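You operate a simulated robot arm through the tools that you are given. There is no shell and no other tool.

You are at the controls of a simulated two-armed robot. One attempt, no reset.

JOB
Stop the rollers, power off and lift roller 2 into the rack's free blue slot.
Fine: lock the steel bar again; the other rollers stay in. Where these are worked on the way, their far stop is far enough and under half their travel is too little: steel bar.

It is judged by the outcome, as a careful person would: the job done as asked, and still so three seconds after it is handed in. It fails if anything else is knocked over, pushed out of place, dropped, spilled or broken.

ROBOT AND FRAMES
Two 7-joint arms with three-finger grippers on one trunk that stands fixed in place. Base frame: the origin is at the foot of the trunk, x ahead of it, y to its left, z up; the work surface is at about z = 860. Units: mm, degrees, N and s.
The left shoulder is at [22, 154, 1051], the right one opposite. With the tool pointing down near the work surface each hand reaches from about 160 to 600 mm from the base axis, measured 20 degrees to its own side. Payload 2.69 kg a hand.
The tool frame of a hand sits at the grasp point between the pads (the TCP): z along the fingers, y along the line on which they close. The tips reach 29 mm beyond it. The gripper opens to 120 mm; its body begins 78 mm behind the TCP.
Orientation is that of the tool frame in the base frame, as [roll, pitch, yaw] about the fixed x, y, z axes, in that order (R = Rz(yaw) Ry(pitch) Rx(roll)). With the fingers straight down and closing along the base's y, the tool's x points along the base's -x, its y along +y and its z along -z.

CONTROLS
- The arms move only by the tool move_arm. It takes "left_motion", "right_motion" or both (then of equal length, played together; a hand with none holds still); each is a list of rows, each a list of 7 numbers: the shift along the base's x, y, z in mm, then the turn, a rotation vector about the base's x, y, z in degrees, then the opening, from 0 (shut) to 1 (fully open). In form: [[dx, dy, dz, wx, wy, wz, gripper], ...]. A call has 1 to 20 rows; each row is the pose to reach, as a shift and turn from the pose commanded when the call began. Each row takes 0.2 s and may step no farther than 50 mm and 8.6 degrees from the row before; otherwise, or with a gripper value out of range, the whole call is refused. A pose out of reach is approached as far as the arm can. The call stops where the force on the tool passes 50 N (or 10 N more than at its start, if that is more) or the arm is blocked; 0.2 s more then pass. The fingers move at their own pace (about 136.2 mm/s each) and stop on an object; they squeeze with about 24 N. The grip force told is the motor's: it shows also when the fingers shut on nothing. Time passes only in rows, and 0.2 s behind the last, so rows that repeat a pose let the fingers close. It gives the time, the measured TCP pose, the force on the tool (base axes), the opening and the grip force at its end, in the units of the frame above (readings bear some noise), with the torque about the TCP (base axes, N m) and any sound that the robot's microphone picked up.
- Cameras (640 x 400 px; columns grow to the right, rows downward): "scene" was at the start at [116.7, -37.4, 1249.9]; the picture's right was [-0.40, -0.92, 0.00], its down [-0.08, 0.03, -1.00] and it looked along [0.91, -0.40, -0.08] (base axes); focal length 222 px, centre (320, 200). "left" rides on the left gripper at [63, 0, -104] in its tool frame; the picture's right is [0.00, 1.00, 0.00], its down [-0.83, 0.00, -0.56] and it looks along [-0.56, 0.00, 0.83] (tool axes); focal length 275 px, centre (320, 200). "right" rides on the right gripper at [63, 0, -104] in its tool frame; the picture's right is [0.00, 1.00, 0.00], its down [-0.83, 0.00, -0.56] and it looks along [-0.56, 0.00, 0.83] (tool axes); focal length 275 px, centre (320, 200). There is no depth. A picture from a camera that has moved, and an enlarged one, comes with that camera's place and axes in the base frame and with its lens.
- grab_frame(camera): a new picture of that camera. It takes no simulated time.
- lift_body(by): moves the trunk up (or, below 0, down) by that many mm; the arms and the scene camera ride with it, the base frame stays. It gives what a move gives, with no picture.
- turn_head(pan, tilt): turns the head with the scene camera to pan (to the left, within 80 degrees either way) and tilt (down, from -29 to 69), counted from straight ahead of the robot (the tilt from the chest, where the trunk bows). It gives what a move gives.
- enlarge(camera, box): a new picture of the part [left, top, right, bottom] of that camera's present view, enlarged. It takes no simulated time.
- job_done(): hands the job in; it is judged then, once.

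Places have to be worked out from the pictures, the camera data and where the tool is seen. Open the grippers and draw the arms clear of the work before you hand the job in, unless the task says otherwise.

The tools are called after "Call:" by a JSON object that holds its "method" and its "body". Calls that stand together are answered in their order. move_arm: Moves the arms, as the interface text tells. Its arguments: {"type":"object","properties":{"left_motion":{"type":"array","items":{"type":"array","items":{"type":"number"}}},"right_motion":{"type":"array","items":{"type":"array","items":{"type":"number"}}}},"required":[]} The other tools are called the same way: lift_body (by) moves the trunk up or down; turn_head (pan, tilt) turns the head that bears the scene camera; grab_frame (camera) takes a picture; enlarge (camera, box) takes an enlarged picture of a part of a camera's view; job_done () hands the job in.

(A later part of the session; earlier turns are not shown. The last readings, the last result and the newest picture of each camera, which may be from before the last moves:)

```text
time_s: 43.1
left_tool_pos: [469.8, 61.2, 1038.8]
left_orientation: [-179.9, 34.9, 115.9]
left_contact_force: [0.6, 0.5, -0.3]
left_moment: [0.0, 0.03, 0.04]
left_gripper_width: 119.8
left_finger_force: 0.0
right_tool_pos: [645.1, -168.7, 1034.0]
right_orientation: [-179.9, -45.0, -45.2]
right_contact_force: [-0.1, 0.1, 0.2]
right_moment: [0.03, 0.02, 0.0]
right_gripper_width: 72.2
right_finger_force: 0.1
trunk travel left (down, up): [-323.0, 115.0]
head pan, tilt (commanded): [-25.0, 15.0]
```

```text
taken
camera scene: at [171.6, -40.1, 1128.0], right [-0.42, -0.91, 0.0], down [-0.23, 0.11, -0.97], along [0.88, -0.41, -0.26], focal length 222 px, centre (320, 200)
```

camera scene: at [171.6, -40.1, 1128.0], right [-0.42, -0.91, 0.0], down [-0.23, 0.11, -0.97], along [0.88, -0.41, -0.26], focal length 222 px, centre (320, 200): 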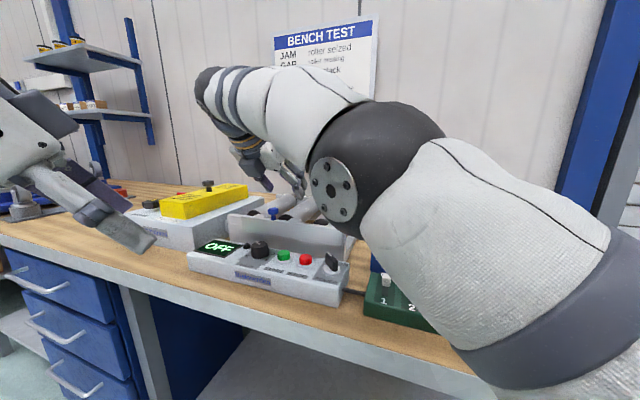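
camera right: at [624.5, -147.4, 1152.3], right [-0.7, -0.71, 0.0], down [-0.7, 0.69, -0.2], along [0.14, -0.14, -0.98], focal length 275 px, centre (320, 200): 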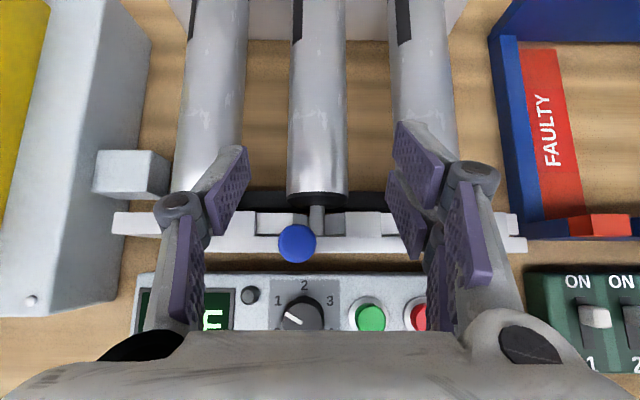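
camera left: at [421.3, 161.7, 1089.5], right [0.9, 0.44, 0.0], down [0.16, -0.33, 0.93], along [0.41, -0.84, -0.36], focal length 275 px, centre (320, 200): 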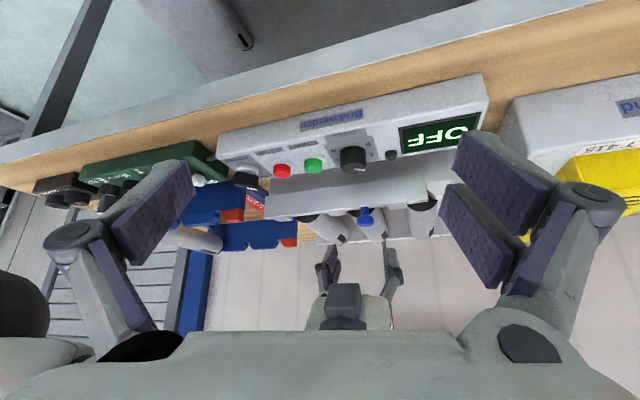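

This top-down view is ideal: roller 2 is within ~2 mm of the tool's mid-plane. I zoom in on its shaft, the slot, the tab and the knob.

Call:
{"method": "enlarge", "body": {"camera": "right", "box": [240, 170, 400, 270]}}

Call:
{"method": "enlarge", "body": {"camera": "right", "box": [160, 0, 480, 200]}}

Call:
{"method": "enlarge", "body": {"camera": "left", "box": [260, 170, 460, 340]}}

```text
4.00 times, centred on (320, 220) of right
camera zoom: at [624.5, -147.4, 1152.3], right [-0.7, -0.71, 0.0], down [-0.7, 0.69, -0.2], along [0.14, -0.14, -0.98], focal length 1101 px, centre (320, 120)
```

zoom: 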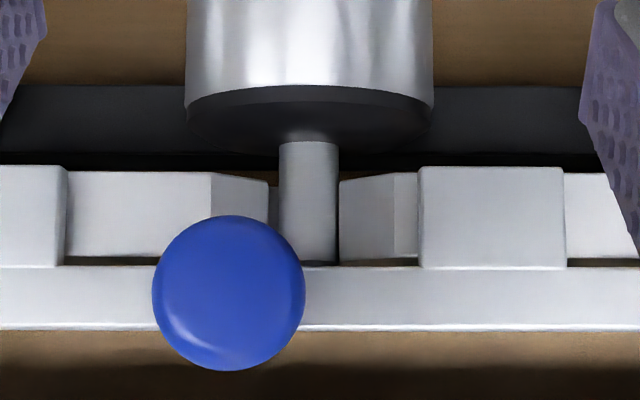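

```text
2.00 times, centred on (320, 100) of right
camera zoom: at [624.5, -147.4, 1152.3], right [-0.7, -0.71, 0.0], down [-0.7, 0.69, -0.2], along [0.14, -0.14, -0.98], focal length 551 px, centre (320, 400)
```

zoom: 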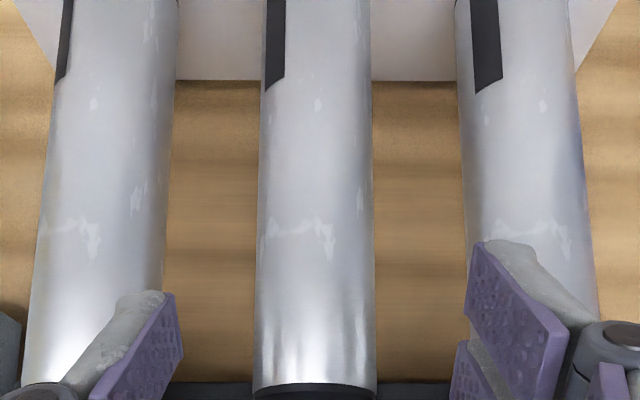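

```text
2.35 times, centred on (360, 255) of left
camera zoom: at [421.3, 161.7, 1089.5], right [0.9, 0.44, 0.0], down [0.16, -0.33, 0.93], along [0.41, -0.84, -0.36], focal length 648 px, centre (226, 71)
```

zoom: 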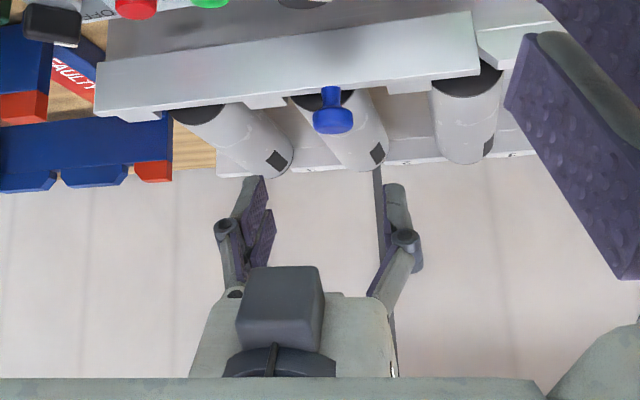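

The shaft's front end (s 334–345, ends d≈559) lies slightly beneath the knob head (s 340–364, back edge d≈562), so a straight lift could catch it. I'll ease the bar back ~9 mm (still ~75% open, tabs clear): first move over the knob at safe height.

Call:
{"method": "move_arm", "body": {"right_motion": [[-7, 18, 2, 0, 0, 0, 0.45], [-14.4, 35.7, 2, 0, 0, 0, 0.33], [-14.4, 35.7, -12, 0, 0, 0, 0.33]]}}

Call:
{"method": "grab_frame", "body": {"camera": "right"}}

Call:
{"method": "enlarge", "body": {"camera": "left", "box": [260, 170, 460, 340]}}

```text
time_s: 44.0
left_tool_pos: [469.9, 61.0, 1038.8]
left_orientation: [180.0, 34.9, 115.9]
left_contact_force: [0.2, -0.7, -0.7]
left_moment: [-0.01, 0.04, -0.02]
left_gripper_width: 120.2
left_finger_force: 0.0
right_tool_pos: [630.7, -134.1, 1022.8]
right_orientation: [-180.0, -45.0, -45.0]
right_contact_force: [-0.5, 0.5, 0.3]
right_moment: [-0.01, -0.01, -0.02]
right_gripper_width: 39.6
right_finger_force: 0.2
trunk travel left (down, up): [-323.0, 115.0]
head pan, tilt (commanded): [-25.0, 15.0]
```

```text
taken
camera right: at [610.3, -112.4, 1141.4], right [-0.7, -0.71, 0.0], down [-0.7, 0.69, -0.2], along [0.14, -0.14, -0.98], focal length 275 px, centre (320, 200)
```

right: 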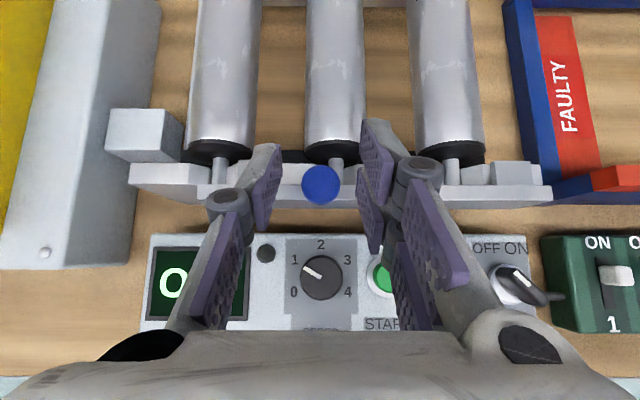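

```text
2.35 times, centred on (360, 255) of left
camera zoom: at [421.1, 161.6, 1089.7], right [0.9, 0.44, 0.0], down [0.16, -0.33, 0.93], along [0.41, -0.84, -0.36], focal length 648 px, centre (226, 71)
```

zoom: 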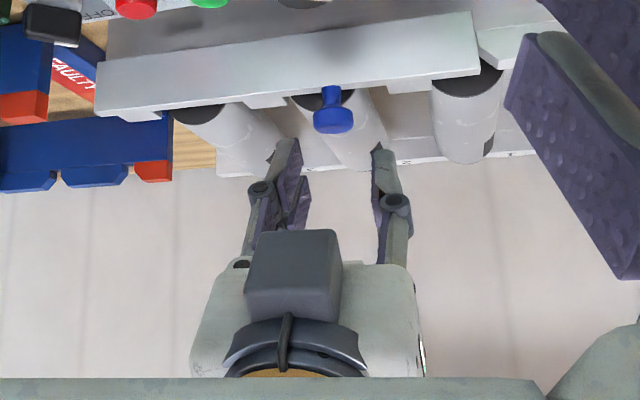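

The knob is centred between the fingers. I lower 23 mm to bring the tips beside its head.

Call:
{"method": "move_arm", "body": {"right_motion": [[0, 0, -10, 0, 0, 0, 0.33], [0, 0, -18, 0, 0, 0, 0.33], [0, 0, -23, 0, 0, 0, 0.33]]}}

Call:
{"method": "grab_frame", "body": {"camera": "right"}}

Call:
{"method": "enlarge", "body": {"camera": "left", "box": [300, 180, 420, 270]}}

```text
time_s: 44.8
left_tool_pos: [469.4, 59.9, 1039.6]
left_orientation: [-180.0, 34.9, 116.0]
left_contact_force: [-0.3, -0.4, -0.5]
left_moment: [0.0, 0.02, -0.02]
left_gripper_width: 120.0
left_finger_force: 0.0
right_tool_pos: [630.2, -133.7, 998.8]
right_orientation: [-179.8, -45.0, -45.1]
right_contact_force: [-0.6, -0.2, 0.1]
right_moment: [0.03, -0.03, 0.0]
right_gripper_width: 39.6
right_finger_force: 0.1
trunk travel left (down, up): [-323.0, 115.0]
head pan, tilt (commanded): [-25.0, 15.0]
```

```text
taken
camera right: at [609.5, -113.1, 1117.4], right [-0.7, -0.71, 0.0], down [-0.7, 0.69, -0.19], along [0.14, -0.14, -0.98], focal length 275 px, centre (320, 200)
```

right: 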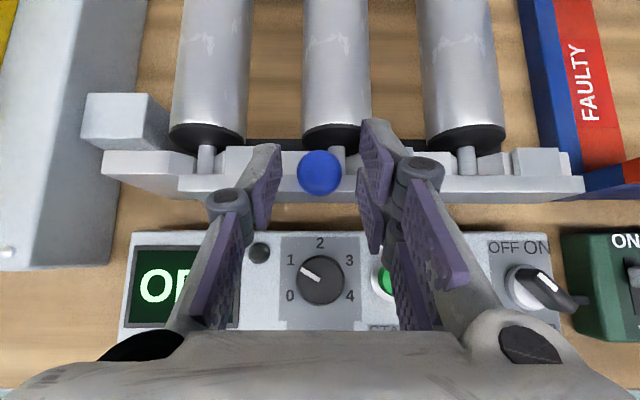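

```text
4.44 times, centred on (360, 225) of left
camera zoom: at [421.2, 161.6, 1089.6], right [0.9, 0.44, 0.0], down [0.16, -0.33, 0.93], along [0.41, -0.84, -0.36], focal length 1224 px, centre (142, 89)
```

zoom: 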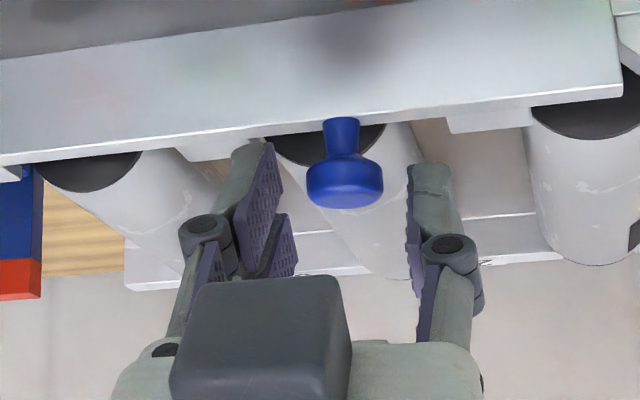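

The fingers flank the head. I close and ease the bar back +9 mm along +s.

Call:
{"method": "move_arm", "body": {"right_motion": [[0, 0, 0, 0, 0, 0, 0.15], [0, 0, 0, 0, 0, 0, 0.05], [0, 0, 0, 0, 0, 0, 0], [2.2, 2.2, 0, 0, 0, 0, 0], [4.4, 4.4, 0, 0, 0, 0, 0], [6.5, 6.5, 0, 0, 0, 0, 0]]}}

Call:
{"method": "grab_frame", "body": {"camera": "right"}}

```text
time_s: 46.1
left_tool_pos: [470.7, 60.0, 1039.1]
left_orientation: [-180.0, 34.9, 116.0]
left_contact_force: [-0.5, -1.2, -0.6]
left_moment: [-0.01, 0.03, 0.02]
left_gripper_width: 120.0
left_finger_force: 0.1
right_tool_pos: [635.8, -128.7, 999.1]
right_orientation: [-179.9, -45.0, -45.1]
right_contact_force: [-2.1, 1.6, 0.6]
right_moment: [0.43, 0.28, -0.19]
right_gripper_width: 23.2
right_finger_force: 44.9
trunk travel left (down, up): [-323.0, 115.0]
head pan, tilt (commanded): [-25.0, 15.0]
```

```text
taken
camera right: at [615.6, -106.8, 1117.6], right [-0.7, -0.71, 0.0], down [-0.7, 0.69, -0.19], along [0.14, -0.14, -0.98], focal length 275 px, centre (320, 200)
```

right: 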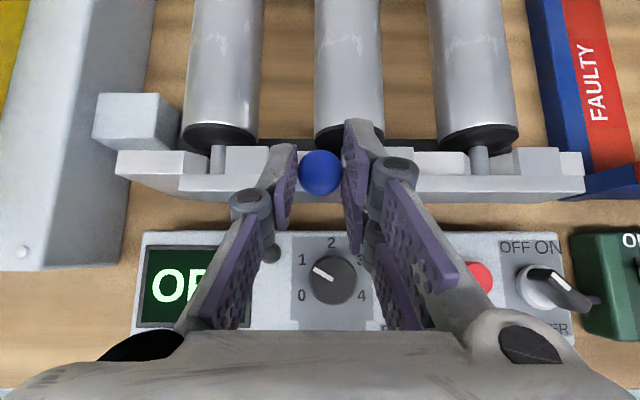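

The bar moved back about 8 mm. I add 2 mm more, then release and rise back to the hover over roller 2.

Call:
{"method": "move_arm", "body": {"right_motion": [[1.4, 1.4, 0, 0, 0, 0, 0], [1.4, 1.4, 0, 0, 0, 0, 0], [1.4, 1.4, 0, 0, 0, 0, 0.2], [1.4, 1.4, 0, 0, 0, 0, 0.33], [1.4, 1.4, 12, 0, 0, 0, 0.33], [1.4, 1.4, 30, 0, 0, 0, 0.33], [5, -15, 38, 0, 0, 0, 0.5], [9, -38, 36, 0, 0, 0, 0.6], [9, -38, 36, 0, 0, 0, 0.6]]}}

Call:
{"method": "grab_frame", "body": {"camera": "right"}}

Call:
{"method": "enlarge", "body": {"camera": "right", "box": [240, 170, 400, 270]}}

```text
time_s: 48.1
left_tool_pos: [469.2, 60.5, 1039.8]
left_orientation: [-180.0, 34.9, 116.0]
left_contact_force: [-0.5, -0.6, 0.5]
left_moment: [0.01, 0.01, -0.03]
left_gripper_width: 120.1
left_finger_force: 0.1
right_tool_pos: [647.0, -167.9, 1035.1]
right_orientation: [179.9, -45.0, -45.0]
right_contact_force: [0.9, -0.5, 0.2]
right_moment: [-0.03, -0.02, -0.01]
right_gripper_width: 71.9
right_finger_force: 0.2
trunk travel left (down, up): [-323.0, 115.0]
head pan, tilt (commanded): [-25.0, 15.0]
```

```text
taken
camera right: at [625.7, -145.5, 1153.5], right [-0.7, -0.71, 0.0], down [-0.7, 0.69, -0.19], along [0.14, -0.14, -0.98], focal length 275 px, centre (320, 200)
```

right: 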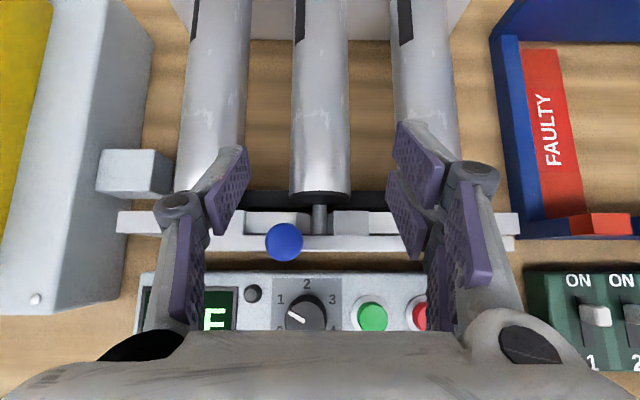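

```text
4.00 times, centred on (320, 220) of right
camera zoom: at [625.7, -145.5, 1153.5], right [-0.7, -0.71, 0.0], down [-0.7, 0.69, -0.19], along [0.14, -0.14, -0.98], focal length 1101 px, centre (320, 120)
```

zoom: 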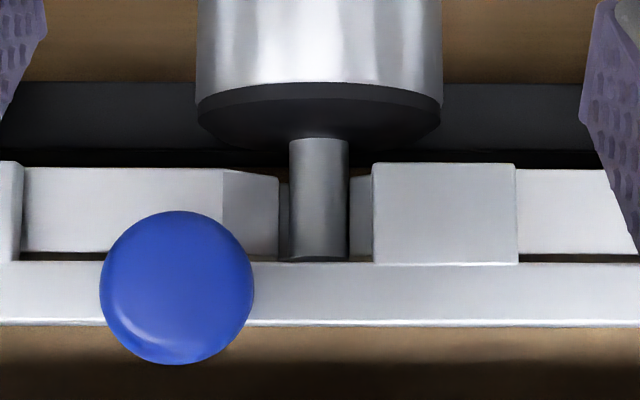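

Knob and tab are now both clear of the shaft, and roller 2 is centred under the tool plane (s≈339). I go in along the 45° line toward the roller's middle (d≈660), stopping part way to check.

Call:
{"method": "move_arm", "body": {"right_motion": [[12, -12, -15.5, 0, 0, 0, 0.6], [24, -24, -31, 0, 0, 0, 0.6], [36, -36, -46.5, 0, 0, 0, 0.6]]}}

Call:
{"method": "grab_frame", "body": {"camera": "right"}}

Call:
{"method": "enlarge", "body": {"camera": "left", "box": [260, 170, 460, 340]}}

Call:
{"method": "grab_frame", "body": {"camera": "scene"}}

```text
time_s: 49.0
left_tool_pos: [470.6, 60.5, 1039.3]
left_orientation: [-179.9, 34.9, 116.0]
left_contact_force: [0.2, -0.9, -0.8]
left_moment: [0.0, -0.03, 0.0]
left_gripper_width: 120.0
left_finger_force: 0.0
right_tool_pos: [680.1, -203.0, 986.3]
right_orientation: [-179.9, -45.1, -44.9]
right_contact_force: [0.8, -0.1, -0.1]
right_moment: [0.0, 0.0, -0.02]
right_gripper_width: 71.9
right_finger_force: 0.0
right hand out of reach, approached as far as the arm can: row 3
trunk travel left (down, up): [-323.0, 115.0]
head pan, tilt (commanded): [-25.0, 15.0]
```

```text
taken
camera right: at [659.3, -181.5, 1105.5], right [-0.7, -0.71, 0.0], down [-0.7, 0.69, -0.19], along [0.14, -0.14, -0.98], focal length 275 px, centre (320, 200)
```

right: 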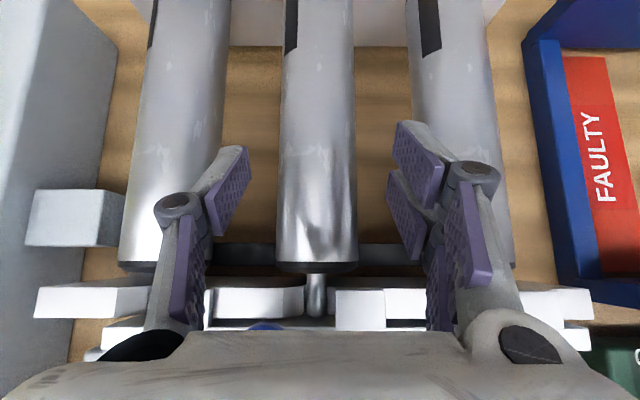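

```text
2.35 times, centred on (360, 255) of left
camera zoom: at [421.4, 161.5, 1089.5], right [0.9, 0.44, 0.0], down [0.16, -0.33, 0.93], along [0.41, -0.84, -0.36], focal length 648 px, centre (226, 71)
```

zoom: 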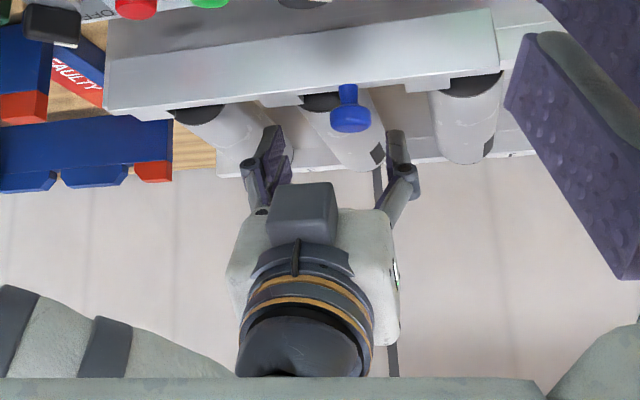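

```text
taken
camera scene: at [171.7, -40.3, 1128.0], right [-0.42, -0.91, 0.0], down [-0.23, 0.11, -0.97], along [0.88, -0.41, -0.26], focal length 222 px, centre (320, 200)
```

scene: 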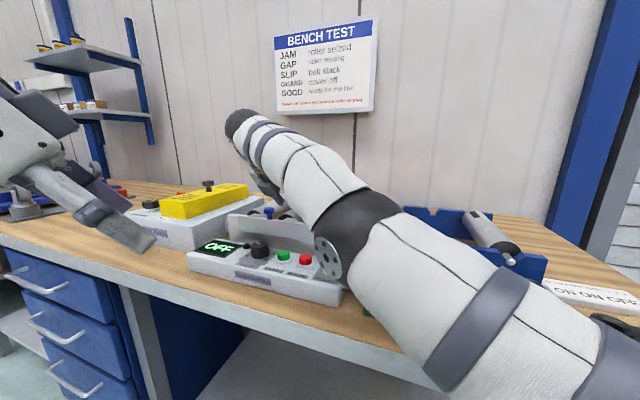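

At 45° tilt along the rollers the arm is 25 mm short. Leaning the hand 18° toward -s about the roller's axis gains reach and clearance over the knob, so I back out and re-pose that way.

Call:
{"method": "move_arm", "body": {"right_motion": [[-12, 12, 17, 0, 0, 0, 0.6], [-24, 25, 34, 0, 0, 0, 0.6], [-36, 36, 49, 0, 0, 0, 0.55], [-38, 28, 44, 4.24, -4.24, 0, 0.55], [-40, 20, 38, 8.49, -8.49, 0, 0.55], [-42, 12, 32.2, 12.73, -12.73, 0, 0.55]]}}

Call:
{"method": "grab_frame", "body": {"camera": "right"}}

Call:
{"method": "enlarge", "body": {"camera": "left", "box": [260, 170, 460, 340]}}

```text
time_s: 50.4
left_tool_pos: [470.6, 59.5, 1039.4]
left_orientation: [180.0, 34.9, 116.0]
left_contact_force: [-0.4, -1.2, -0.9]
left_moment: [0.01, -0.02, 0.0]
left_gripper_width: 120.1
left_finger_force: 0.1
right_tool_pos: [692.1, -178.5, 1046.7]
right_orientation: [-155.3, -42.2, -62.2]
right_contact_force: [-0.3, -0.1, -0.3]
right_moment: [0.01, 0.03, -0.02]
right_gripper_width: 65.8
right_finger_force: 0.0
right hand out of reach, approached as far as the arm can: row 4, 5, 6
trunk travel left (down, up): [-323.0, 115.0]
head pan, tilt (commanded): [-25.0, 15.0]
```

```text
taken
camera right: at [645.5, -183.0, 1159.4], right [-0.67, -0.67, -0.31], down [-0.65, 0.73, -0.19], along [0.35, 0.08, -0.93], focal length 275 px, centre (320, 200)
```

right: 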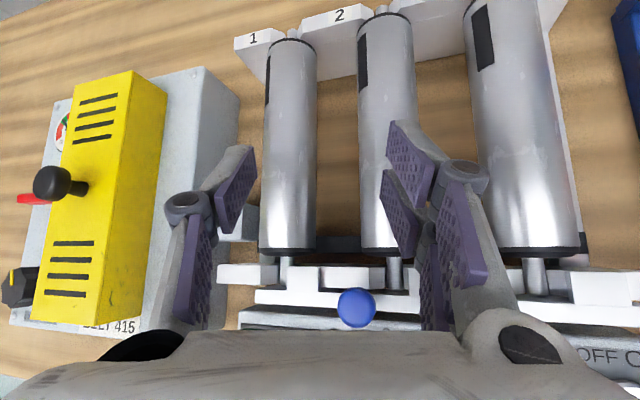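

```text
2.35 times, centred on (360, 255) of left
camera zoom: at [421.4, 161.2, 1089.5], right [0.9, 0.44, 0.0], down [0.16, -0.33, 0.93], along [0.41, -0.84, -0.36], focal length 648 px, centre (226, 71)
```

zoom: 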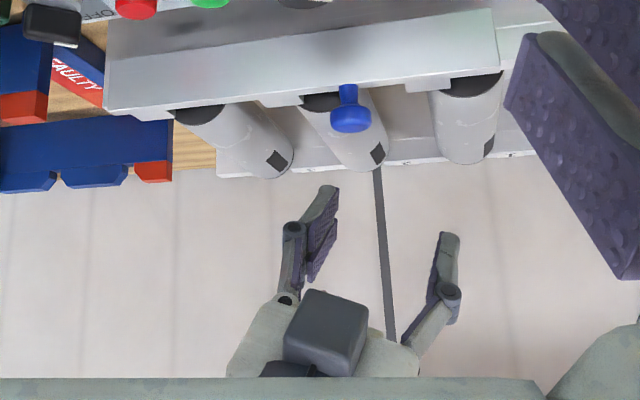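

The orientation was reached but the arm could not come that close with it; it stands at (692,-179,1047). Since the pull is outward, I try going directly to a point just above roller 2's grasp along the leaning line.

Call:
{"method": "move_arm", "body": {"right_motion": [[-4, -16, -8, 0, 0, 0, 0.55], [-9, -32, -18, 0, 0, 0, 0.55], [-14.2, -48.7, -30, 0, 0, 0, 0.55]]}}

Call:
{"method": "grab_frame", "body": {"camera": "right"}}

Call:
{"method": "enlarge", "body": {"camera": "left", "box": [260, 170, 460, 340]}}

```text
time_s: 51.1
left_tool_pos: [470.8, 60.6, 1039.5]
left_orientation: [180.0, 34.9, 116.1]
left_contact_force: [0.3, 0.7, 0.2]
left_moment: [-0.01, -0.02, -0.01]
left_gripper_width: 119.7
left_finger_force: 0.0
right_tool_pos: [705.8, -217.4, 1033.0]
right_orientation: [-155.4, -42.2, -62.2]
right_contact_force: [-0.6, 0.7, 0.2]
right_moment: [-0.01, 0.0, -0.01]
right_gripper_width: 66.3
right_finger_force: 0.0
right hand out of reach, approached as far as the arm can: row 1, 2, 3
trunk travel left (down, up): [-323.0, 115.0]
head pan, tilt (commanded): [-25.0, 15.0]
```

```text
taken
camera right: at [659.4, -222.6, 1146.2], right [-0.67, -0.68, -0.31], down [-0.65, 0.73, -0.19], along [0.35, 0.08, -0.93], focal length 275 px, centre (320, 200)
```

right: 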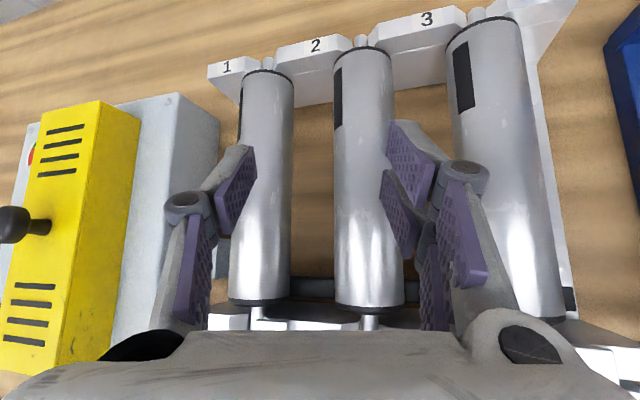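

```text
2.35 times, centred on (360, 255) of left
camera zoom: at [421.2, 161.7, 1089.6], right [0.9, 0.44, 0.0], down [0.16, -0.33, 0.93], along [0.41, -0.84, -0.36], focal length 648 px, centre (226, 71)
```

zoom: 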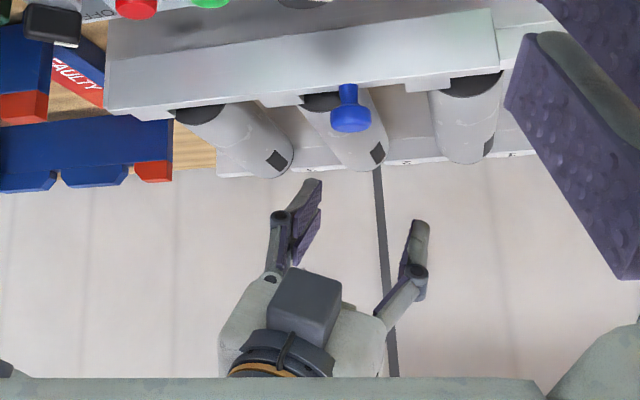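

The flipped wrist runs into a joint limit with that lean. The un-flipped wrist leaned 20° toward -s with 35° tilt is close to the comfortable pose used on the knob, keeps the camera housing above/aside of the knob, and has ample reach. I back out and undo the flip.

Call:
{"method": "move_arm", "body": {"right_motion": [[-18, 15, 6, -4.24, 4.24, 0, 0.55], [-37, 30, 8, -8.49, 8.49, 0, 0.55], [-55.8, 45.4, 9, -12.73, 12.73, 0, 0.55]]}}

Call:
{"method": "grab_frame", "body": {"camera": "right"}}

```text
time_s: 52.0
left_tool_pos: [470.6, 60.1, 1038.9]
left_orientation: [-180.0, 34.9, 116.0]
left_contact_force: [0.3, 0.0, -0.5]
left_moment: [0.0, 0.03, -0.02]
left_gripper_width: 120.0
left_finger_force: 0.1
right_tool_pos: [647.1, -173.6, 1041.9]
right_orientation: [-180.0, -44.9, -45.0]
right_contact_force: [0.3, -0.7, 0.5]
right_moment: [-0.01, -0.01, 0.02]
right_gripper_width: 66.1
right_finger_force: 0.0
right hand out of reach, approached as far as the arm can: row 2, 3
trunk travel left (down, up): [-323.0, 115.0]
head pan, tilt (commanded): [-25.0, 15.0]
```

```text
taken
camera right: at [626.7, -152.1, 1160.2], right [-0.71, -0.71, 0.0], down [-0.7, 0.69, -0.2], along [0.14, -0.14, -0.98], focal length 275 px, centre (320, 200)
```

right: 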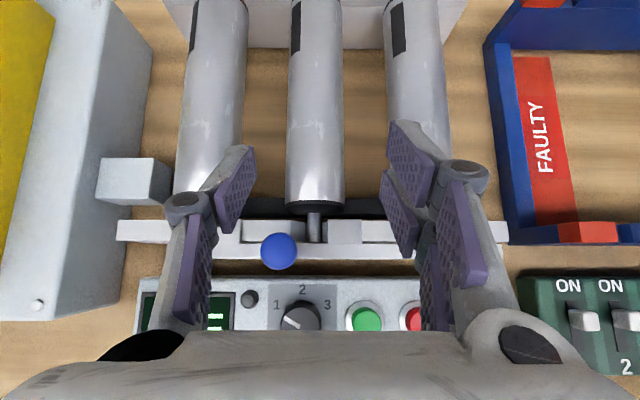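

Back at the plain tilt. Now I bring the hand upright above the panel.

Call:
{"method": "move_arm", "body": {"right_motion": [[-18, -4, 4, 5.3, 5.3, 0, 0.5], [-37, -9, 8, 10.6, 10.6, 0, 0.45], [-56, -13, 10, 15.91, 15.91, 0, 0.4], [-75, -18, 12, 21.21, 21.21, 0, 0.35], [-94, -22, 10, 26.52, 26.52, 0, 0.33], [-120, -26.5, 10, 31.82, 31.82, 0, 0.33]]}}

Call:
{"method": "move_arm", "body": {"right_motion": [[0, 0, 0, 0, 0, -8, 0.33], [0, 0, 0, 0, 0, -16, 0.33], [0, 0, 0, 0, 0, -24, 0.33], [0, 0, 0, 0, 0, -32, 0.33], [0, 0, 0, 0, 0, -40, 0.33], [0, 0, 0, 0, 0, -48, 0.33], [0, 0, 0, 0, 0, -56, 0.33], [0, 0, 0, 0, 0, -64, 0.33], [0, 0, 0, 0, 0, -72, 0.33], [0, 0, 0, 0, 0, -80, 0.33], [0, 0, 0, 0, 0, -88, 0.33], [0, 0, 0, 0, 0, -96, 0.33], [0, 0, 0, 0, 0, -104, 0.33], [0, 0, 0, 0, 0, -112, 0.33], [0, 0, 0, 0, 0, -120, 0.33], [0, 0, 0, 0, 0, -128, 0.33], [0, 0, 0, 0, 0, -136, 0.33]]}}

```text
time_s: 53.4
left_tool_pos: [469.8, 61.8, 1039.1]
left_orientation: [179.9, 34.9, 116.0]
left_contact_force: [-0.2, 0.4, 0.7]
left_moment: [0.0, -0.02, -0.01]
left_gripper_width: 119.8
left_finger_force: 0.1
right_tool_pos: [532.2, -196.1, 1044.1]
right_orientation: [-180.0, -3.6, -45.0]
right_contact_force: [0.0, -0.1, -0.2]
right_moment: [0.0, -0.05, -0.03]
right_gripper_width: 39.4
right_finger_force: 0.1
right hand out of reach, approached as far as the arm can: row 1, 2, 3, 4, 5, 6
trunk travel left (down, up): [-323.0, 115.0]
head pan, tilt (commanded): [-25.0, 15.0]
```

```text
time_s: 57.0
left_tool_pos: [469.3, 60.4, 1040.2]
left_orientation: [-180.0, 34.9, 115.9]
left_contact_force: [0.5, -0.3, 0.5]
left_moment: [0.03, -0.02, 0.03]
left_gripper_width: 120.1
left_finger_force: 0.0
right_tool_pos: [516.4, -214.9, 1004.3]
right_orientation: [179.9, -3.6, -173.9]
right_contact_force: [-0.4, 0.4, 0.3]
right_moment: [0.01, -0.05, 0.02]
right_gripper_width: 39.6
right_finger_force: 0.1
right hand out of reach, approached as far as the arm can: row 3, 4, 5, 6, 7, 8, 9, 10, 11, 12, 13, 14, 15, 16, 17
trunk travel left (down, up): [-323.0, 115.0]
head pan, tilt (commanded): [-25.0, 15.0]
```

The upright pose was just above what the lowered trunk allows, harmlessly. From here I go directly to the leaned pose (tilt 40°, lean 20°) at a hover ~100 mm short of roller 2 along the tool axis.

Call:
{"method": "move_arm", "body": {"right_motion": [[13, 2, 8, 0.41, -5.45, -6.19, 0.33], [26, 4, 16, 0.83, -10.89, -12.37, 0.33], [39, 6.5, 24, 1.24, -16.34, -18.56, 0.33], [52, 8.5, 30, 1.65, -21.79, -24.74, 0.33], [65, 10.7, 33, 2.07, -27.23, -30.93, 0.33], [78, 13, 33, 2.48, -32.68, -37.11, 0.4], [91, 15, 31, 2.89, -38.13, -43.3, 0.5], [104, 17, 28, 3.31, -43.57, -49.48, 0.52], [116.4, 19.3, 26, 3.72, -49.02, -55.67, 0.52]]}}

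Call:
{"method": "grab_frame", "body": {"camera": "right"}}

Call:
{"method": "grab_frame", "body": {"camera": "left"}}

Call:
{"method": "grab_frame", "body": {"camera": "scene"}}

```text
time_s: 59.0
left_tool_pos: [471.1, 60.1, 1039.9]
left_orientation: [-179.9, 34.8, 116.0]
left_contact_force: [-0.2, 0.7, -0.4]
left_moment: [0.01, 0.02, 0.0]
left_gripper_width: 119.7
left_finger_force: 0.0
right_tool_pos: [653.6, -198.4, 1033.3]
right_orientation: [154.9, 37.1, 119.1]
right_contact_force: [0.8, -0.2, -0.4]
right_moment: [0.03, -0.01, 0.03]
right_gripper_width: 62.5
right_finger_force: 0.0
right hand out of reach, approached as far as the arm can: row 6, 7, 8, 9
trunk travel left (down, up): [-323.0, 115.0]
head pan, tilt (commanded): [-25.0, 15.0]
```

```text
taken
camera right: at [562.2, -125.9, 1071.2], right [0.66, 0.67, 0.34], down [-0.03, -0.43, 0.9], along [0.75, -0.61, -0.26], focal length 275 px, centre (320, 200)
```

right: 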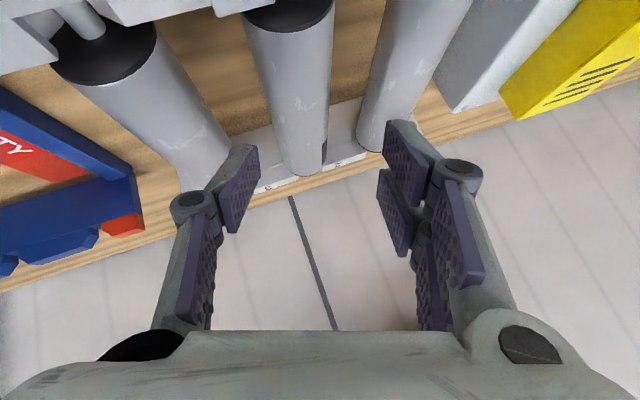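

```text
taken
camera left: at [421.2, 161.7, 1089.6], right [0.9, 0.44, 0.0], down [0.16, -0.33, 0.93], along [0.41, -0.84, -0.36], focal length 275 px, centre (320, 200)
```

left: 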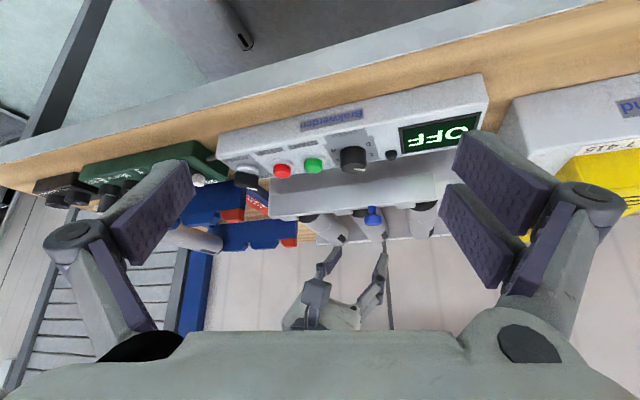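

```text
taken
camera scene: at [171.5, -40.1, 1128.0], right [-0.42, -0.91, 0.0], down [-0.23, 0.11, -0.97], along [0.88, -0.41, -0.26], focal length 222 px, centre (320, 200)
```

scene: 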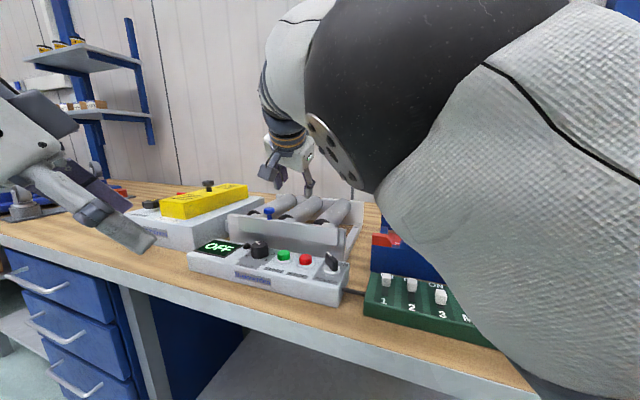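

The lean is achieved; the hand is ~88 mm back along the axis and 13 mm off to the +s side. I move onto the approach line to 60 mm short of the grasp point.

Call:
{"method": "move_arm", "body": {"right_motion": [[2, -4, -12, 0, 0, 0, 0.52], [4.8, -7.9, -24, 0, 0, 0, 0.52], [4.8, -7.9, -32.1, 0, 0, 0, 0.52]]}}

Call:
{"method": "grab_frame", "body": {"camera": "right"}}

Call:
{"method": "enlarge", "body": {"camera": "left", "box": [260, 170, 460, 340]}}

```text
time_s: 59.8
left_tool_pos: [471.0, 60.8, 1040.3]
left_orientation: [180.0, 35.0, 116.0]
left_contact_force: [0.7, -0.3, -0.5]
left_moment: [0.02, 0.01, 0.0]
left_gripper_width: 119.8
left_finger_force: 0.1
right_tool_pos: [658.5, -206.0, 1001.7]
right_orientation: [154.7, 37.1, 119.1]
right_contact_force: [-0.1, 0.3, -1.4]
right_moment: [0.04, -0.02, 0.03]
right_gripper_width: 62.6
right_finger_force: 0.1
trunk travel left (down, up): [-323.0, 115.0]
head pan, tilt (commanded): [-25.0, 15.0]
```

```text
taken
camera right: at [566.4, -133.6, 1039.1], right [0.66, 0.67, 0.34], down [-0.03, -0.43, 0.9], along [0.75, -0.61, -0.26], focal length 275 px, centre (320, 200)
```

right: 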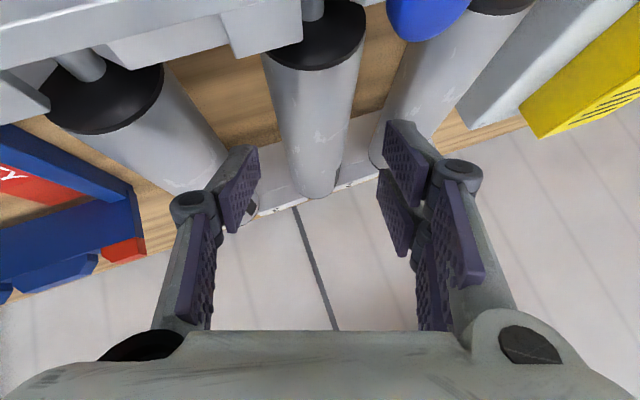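

```text
2.35 times, centred on (360, 255) of left
camera zoom: at [421.1, 161.6, 1089.6], right [0.9, 0.44, 0.0], down [0.16, -0.33, 0.93], along [0.41, -0.84, -0.36], focal length 648 px, centre (226, 71)
```

zoom: 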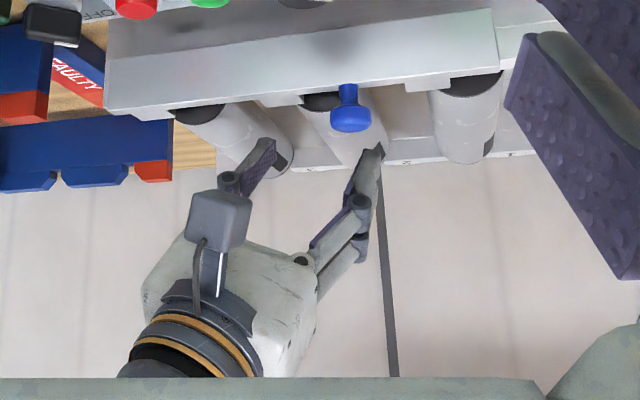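

Exactly on the line now, with roller 2 centred between the fingers and the camera housing well to the -s side of the knob. I advance halfway.

Call:
{"method": "move_arm", "body": {"right_motion": [[6, -3, -7.4, 0, 0, 0, 0.52], [12.2, -6, -14.8, 0, 0, 0, 0.52], [18.4, -9, -22.2, 0, 0, 0, 0.52]]}}

Call:
{"method": "grab_frame", "body": {"camera": "right"}}

Call:
{"method": "enlarge", "body": {"camera": "left", "box": [280, 180, 400, 270]}}

```text
time_s: 60.5
left_tool_pos: [470.0, 60.8, 1039.0]
left_orientation: [-180.0, 34.8, 115.9]
left_contact_force: [-0.2, 0.3, -0.2]
left_moment: [0.03, 0.01, 0.02]
left_gripper_width: 119.7
left_finger_force: 0.1
right_tool_pos: [676.6, -215.3, 979.8]
right_orientation: [154.7, 37.1, 119.0]
right_contact_force: [0.1, 0.3, 0.8]
right_moment: [-0.02, 0.0, -0.01]
right_gripper_width: 62.5
right_finger_force: 0.1
trunk travel left (down, up): [-323.0, 115.0]
head pan, tilt (commanded): [-25.0, 15.0]
```

```text
taken
camera right: at [584.8, -142.5, 1017.0], right [0.66, 0.67, 0.34], down [-0.03, -0.43, 0.9], along [0.75, -0.61, -0.26], focal length 275 px, centre (320, 200)
```

right: 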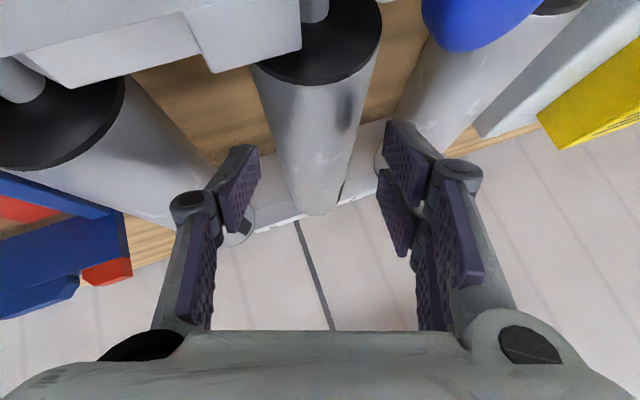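

```text
4.44 times, centred on (340, 225) of left
camera zoom: at [421.2, 161.6, 1089.6], right [0.9, 0.44, 0.0], down [0.16, -0.33, 0.93], along [0.41, -0.84, -0.36], focal length 1224 px, centre (231, 89)
```

zoom: 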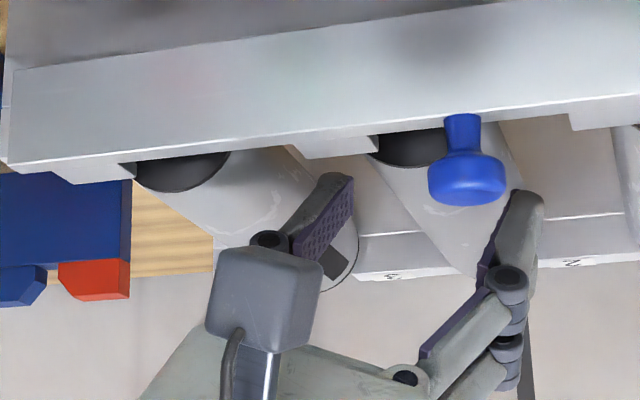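

Still centred. I complete the advance to the grasp point.

Call:
{"method": "move_arm", "body": {"right_motion": [[6.2, -3, -7.4, 0, 0, 0, 0.52], [12.4, -6, -14.8, 0, 0, 0, 0.52], [18.6, -8.6, -21.5, 0, 0, 0, 0.52]]}}

Call:
{"method": "grab_frame", "body": {"camera": "right"}}

Call:
{"method": "enlarge", "body": {"camera": "left", "box": [280, 180, 400, 270]}}

```text
time_s: 61.4
left_tool_pos: [471.0, 60.8, 1039.7]
left_orientation: [-180.0, 34.8, 115.9]
left_contact_force: [0.9, -0.3, -0.1]
left_moment: [0.01, 0.0, 0.0]
left_gripper_width: 119.8
left_finger_force: 0.0
right_tool_pos: [694.2, -222.6, 958.8]
right_orientation: [154.7, 37.1, 119.1]
right_contact_force: [-0.4, 0.2, -0.7]
right_moment: [0.02, 0.01, -0.01]
right_gripper_width: 62.3
right_finger_force: 0.1
trunk travel left (down, up): [-323.0, 115.0]
head pan, tilt (commanded): [-25.0, 15.0]
```

```text
taken
camera right: at [603.6, -150.5, 995.6], right [0.66, 0.67, 0.34], down [-0.03, -0.43, 0.9], along [0.75, -0.61, -0.26], focal length 275 px, centre (320, 200)
```

right: 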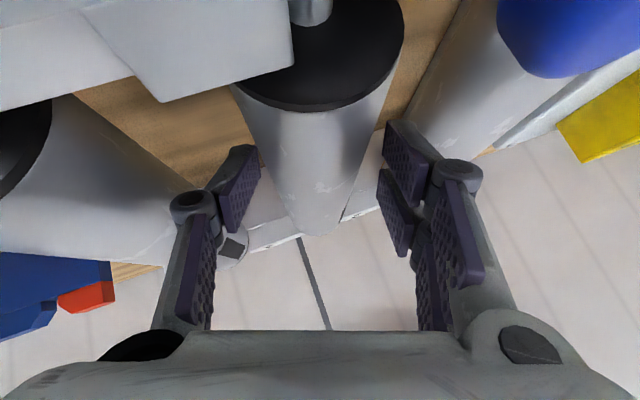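

```text
4.44 times, centred on (340, 225) of left
camera zoom: at [421.2, 161.6, 1089.6], right [0.9, 0.44, 0.0], down [0.16, -0.33, 0.93], along [0.41, -0.84, -0.36], focal length 1224 px, centre (231, 89)
```

zoom: 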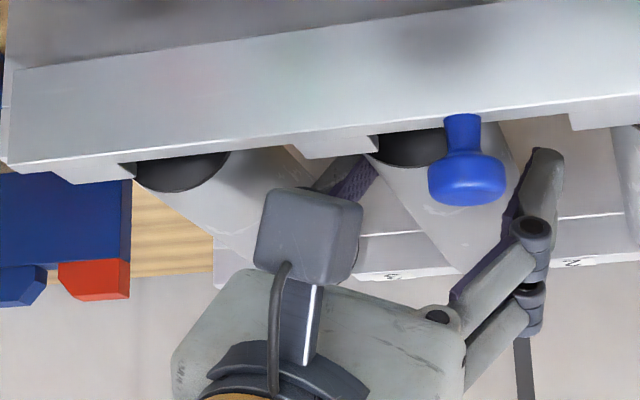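

At the grasp point with no contact force. I close the fingers on roller 2.

Call:
{"method": "move_arm", "body": {"right_motion": [[0, 0, 0, 0, 0, 0, 0.42], [0, 0, 0, 0, 0, 0, 0.3], [0, 0, 0, 0, 0, 0, 0.2], [0, 0, 0, 0, 0, 0, 0.1], [0, 0, 0, 0, 0, 0, 0.0]]}}

Call:
{"method": "grab_frame", "body": {"camera": "right"}}

Call:
{"method": "enlarge", "body": {"camera": "left", "box": [280, 180, 400, 270]}}

```text
time_s: 62.5
left_tool_pos: [469.5, 60.1, 1040.7]
left_orientation: [-179.9, 34.9, 115.9]
left_contact_force: [-1.1, 0.2, 0.3]
left_moment: [-0.03, -0.02, 0.0]
left_gripper_width: 119.8
left_finger_force: 0.0
right_tool_pos: [694.7, -224.0, 957.0]
right_orientation: [154.8, 37.0, 119.2]
right_contact_force: [-7.7, -5.1, -1.8]
right_moment: [-0.13, 0.24, -0.31]
right_gripper_width: 49.6
right_finger_force: 24.1
trunk travel left (down, up): [-323.0, 115.0]
head pan, tilt (commanded): [-25.0, 15.0]
```

```text
taken
camera right: at [603.0, -151.4, 995.3], right [0.66, 0.67, 0.34], down [-0.03, -0.43, 0.9], along [0.75, -0.61, -0.26], focal length 275 px, centre (320, 200)
```

right: 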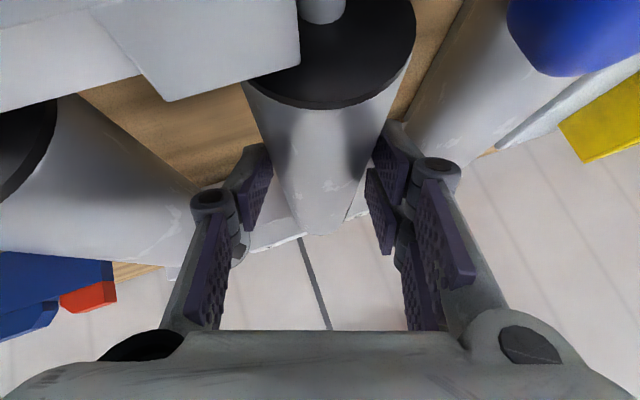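

```text
4.44 times, centred on (340, 225) of left
camera zoom: at [420.8, 160.9, 1089.8], right [0.9, 0.44, 0.0], down [0.16, -0.33, 0.93], along [0.41, -0.84, -0.36], focal length 1224 px, centre (231, 89)
```

zoom: 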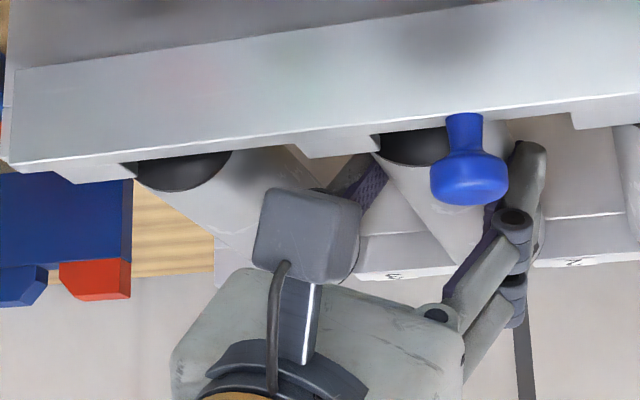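

Roller 2 is gripped (49.6 mm, 24 N). I lift straight up in small steps, watching the force.

Call:
{"method": "move_arm", "body": {"right_motion": [[0, 0, 4, 0, 0, 0, 0], [0, 0, 8, 0, 0, 0, 0], [0, 0, 12, 0, 0, 0, 0], [0, 0, 16, 0, 0, 0, 0], [0, 0, 20, 0, 0, 0, 0]]}}

Call:
{"method": "grab_frame", "body": {"camera": "right"}}

Call:
{"method": "enlarge", "body": {"camera": "left", "box": [260, 170, 460, 340]}}

```text
time_s: 63.8
left_tool_pos: [470.6, 60.4, 1039.2]
left_orientation: [-180.0, 34.9, 116.1]
left_contact_force: [0.1, -0.3, 0.0]
left_moment: [0.01, 0.0, -0.03]
left_gripper_width: 120.0
left_finger_force: 0.1
right_tool_pos: [694.7, -222.3, 976.9]
right_orientation: [154.9, 37.1, 119.2]
right_contact_force: [0.3, 0.1, -3.5]
right_moment: [0.11, 0.12, 0.0]
right_gripper_width: 49.5
right_finger_force: 23.8
trunk travel left (down, up): [-323.0, 115.0]
head pan, tilt (commanded): [-25.0, 15.0]
```

```text
taken
camera right: at [604.0, -150.6, 1015.2], right [0.66, 0.67, 0.34], down [-0.03, -0.43, 0.9], along [0.75, -0.61, -0.26], focal length 275 px, centre (320, 200)
```

right: 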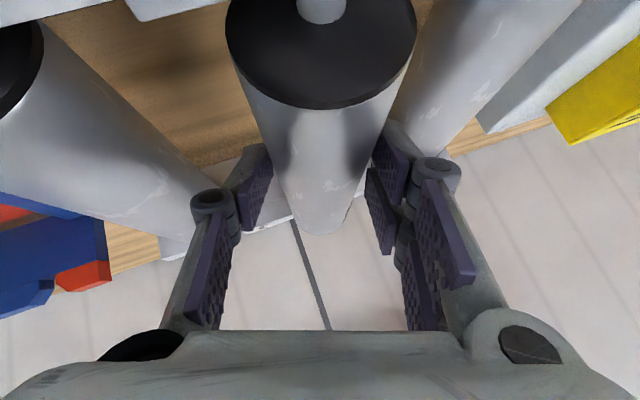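

```text
2.35 times, centred on (360, 255) of left
camera zoom: at [421.4, 161.6, 1089.5], right [0.9, 0.44, 0.0], down [0.16, -0.33, 0.93], along [0.41, -0.84, -0.36], focal length 648 px, centre (226, 71)
```

zoom: 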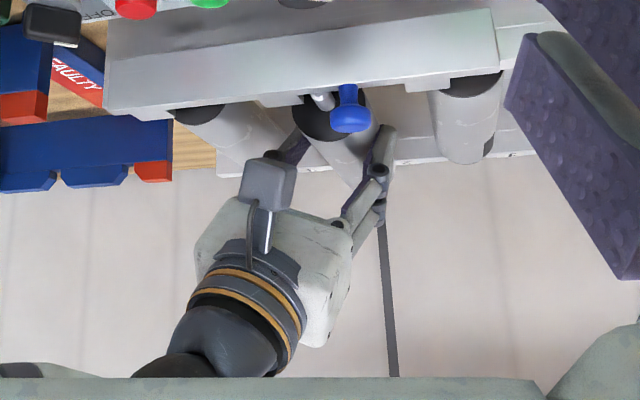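

Roller 2 is out of its slots and hanging freely (~3.5 N). I lift another 35 mm straight up.

Call:
{"method": "move_arm", "body": {"right_motion": [[0, 0, 7, 0, 0, 0, 0], [0, 0, 14, 0, 0, 0, 0], [0, 0, 21, 0, 0, 0, 0], [0, 0, 28, 0, 0, 0, 0], [0, 0, 35, 0, 0, 0, 0]]}}

Call:
{"method": "grab_frame", "body": {"camera": "right"}}

Call:
{"method": "grab_frame", "body": {"camera": "left"}}

Call:
{"method": "grab_frame", "body": {"camera": "scene"}}

```text
time_s: 65.0
left_tool_pos: [471.4, 59.7, 1039.1]
left_orientation: [179.9, 34.9, 116.0]
left_contact_force: [-0.3, 0.0, -0.3]
left_moment: [0.01, -0.01, 0.01]
left_gripper_width: 120.0
left_finger_force: 0.1
right_tool_pos: [696.1, -222.8, 1012.7]
right_orientation: [154.8, 37.1, 119.1]
right_contact_force: [0.1, -0.8, -3.9]
right_moment: [0.09, 0.15, 0.0]
right_gripper_width: 49.4
right_finger_force: 23.9
trunk travel left (down, up): [-323.0, 115.0]
head pan, tilt (commanded): [-25.0, 15.0]
```

```text
taken
camera right: at [604.2, -150.3, 1049.7], right [0.66, 0.67, 0.34], down [-0.03, -0.43, 0.9], along [0.75, -0.61, -0.26], focal length 275 px, centre (320, 200)
```

right: 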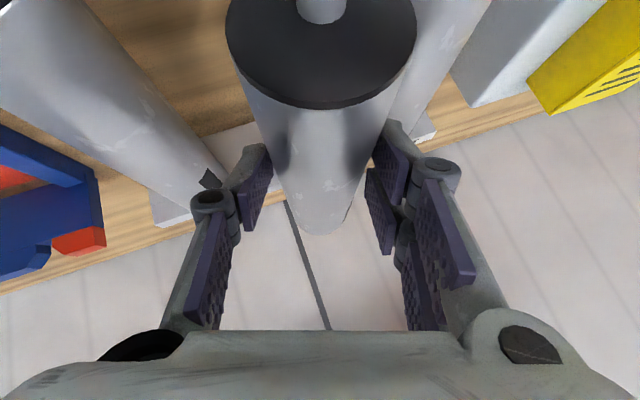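

```text
taken
camera left: at [421.4, 161.5, 1089.5], right [0.9, 0.44, 0.0], down [0.16, -0.33, 0.93], along [0.41, -0.84, -0.36], focal length 275 px, centre (320, 200)
```

left: 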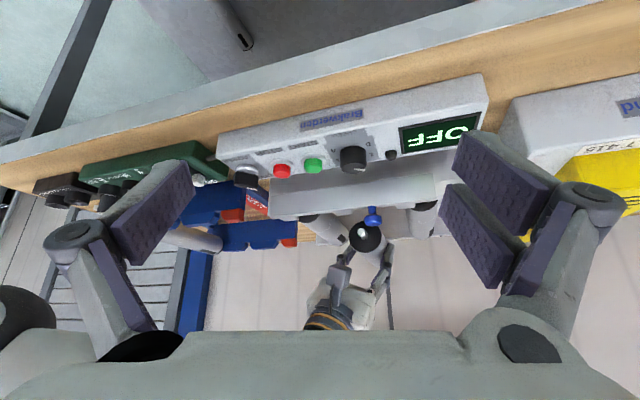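

```text
taken
camera scene: at [171.7, -40.3, 1128.0], right [-0.42, -0.91, 0.0], down [-0.23, 0.11, -0.97], along [0.88, -0.41, -0.26], focal length 222 px, centre (320, 200)
```

scene: 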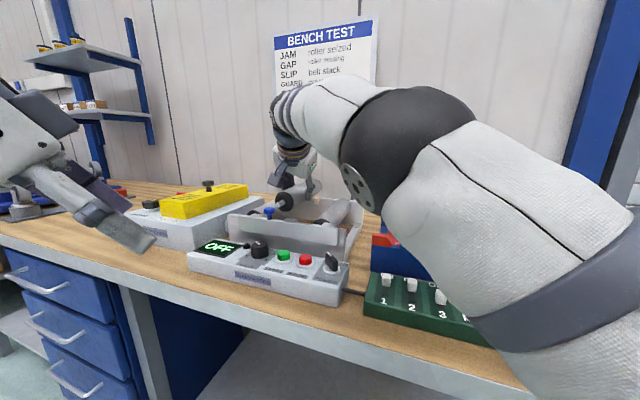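

The roller hangs steady with its axis at z≈1003. I carry it sideways toward the rack (-s), rising a bit first so it passes clear over roller 3.

Call:
{"method": "move_arm", "body": {"right_motion": [[-4, -4, 8, 0, 0, 0, 0], [-10, -10, 15, 0, 0, 0, 0], [-20, -20, 20, 0, 0, 0, 0], [-34, -34, 23, 0, 0, 0, 0], [-52, -52, 24, 0, 0, 0, 0], [-70, -70, 24, 0, 0, 0, 0], [-88, -88, 24, 0, 0, 0, 0], [-106, -106, 24, 0, 0, 0, 0]]}}

Call:
{"method": "grab_frame", "body": {"camera": "right"}}

Call:
{"method": "grab_frame", "body": {"camera": "left"}}

Call:
{"method": "grab_frame", "body": {"camera": "scene"}}

```text
time_s: 66.8
left_tool_pos: [470.1, 60.1, 1040.2]
left_orientation: [179.9, 35.0, 116.0]
left_contact_force: [0.6, 0.5, -0.1]
left_moment: [0.02, -0.01, -0.01]
left_gripper_width: 120.1
left_finger_force: 0.1
right_tool_pos: [601.0, -339.3, 1039.4]
right_orientation: [154.8, 36.9, 119.2]
right_contact_force: [-0.3, 0.2, -5.2]
right_moment: [0.11, 0.11, 0.0]
right_gripper_width: 49.7
right_finger_force: 24.1
right hand out of reach, approached as far as the arm can: row 7, 8
trunk travel left (down, up): [-323.0, 115.0]
head pan, tilt (commanded): [-25.0, 15.0]
```

```text
taken
camera right: at [510.6, -266.5, 1076.9], right [0.66, 0.67, 0.34], down [-0.03, -0.43, 0.9], along [0.75, -0.61, -0.26], focal length 275 px, centre (320, 200)
```

right: 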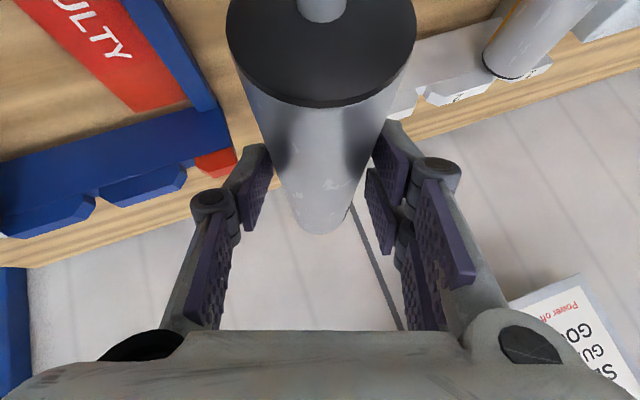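

```text
taken
camera left: at [421.3, 161.3, 1089.6], right [0.9, 0.44, 0.0], down [0.16, -0.33, 0.93], along [0.41, -0.84, -0.36], focal length 275 px, centre (320, 200)
```

left: 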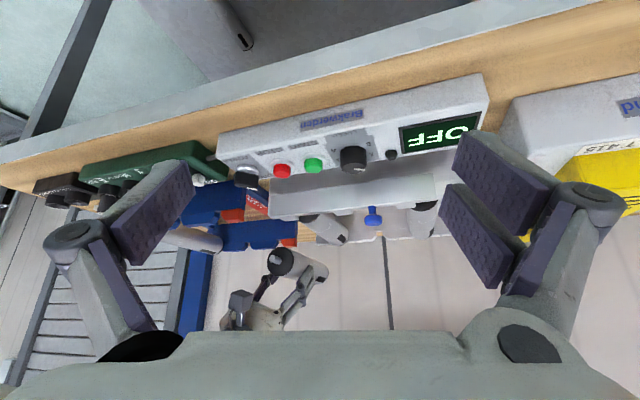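

```text
taken
camera scene: at [171.6, -40.5, 1128.0], right [-0.42, -0.91, 0.0], down [-0.23, 0.11, -0.97], along [0.88, -0.41, -0.26], focal length 222 px, centre (320, 200)
```

scene: 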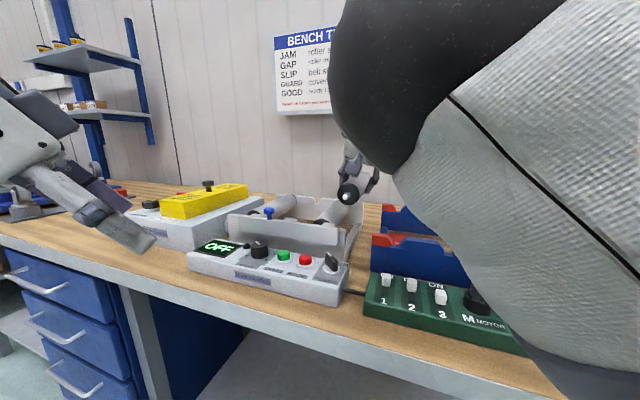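

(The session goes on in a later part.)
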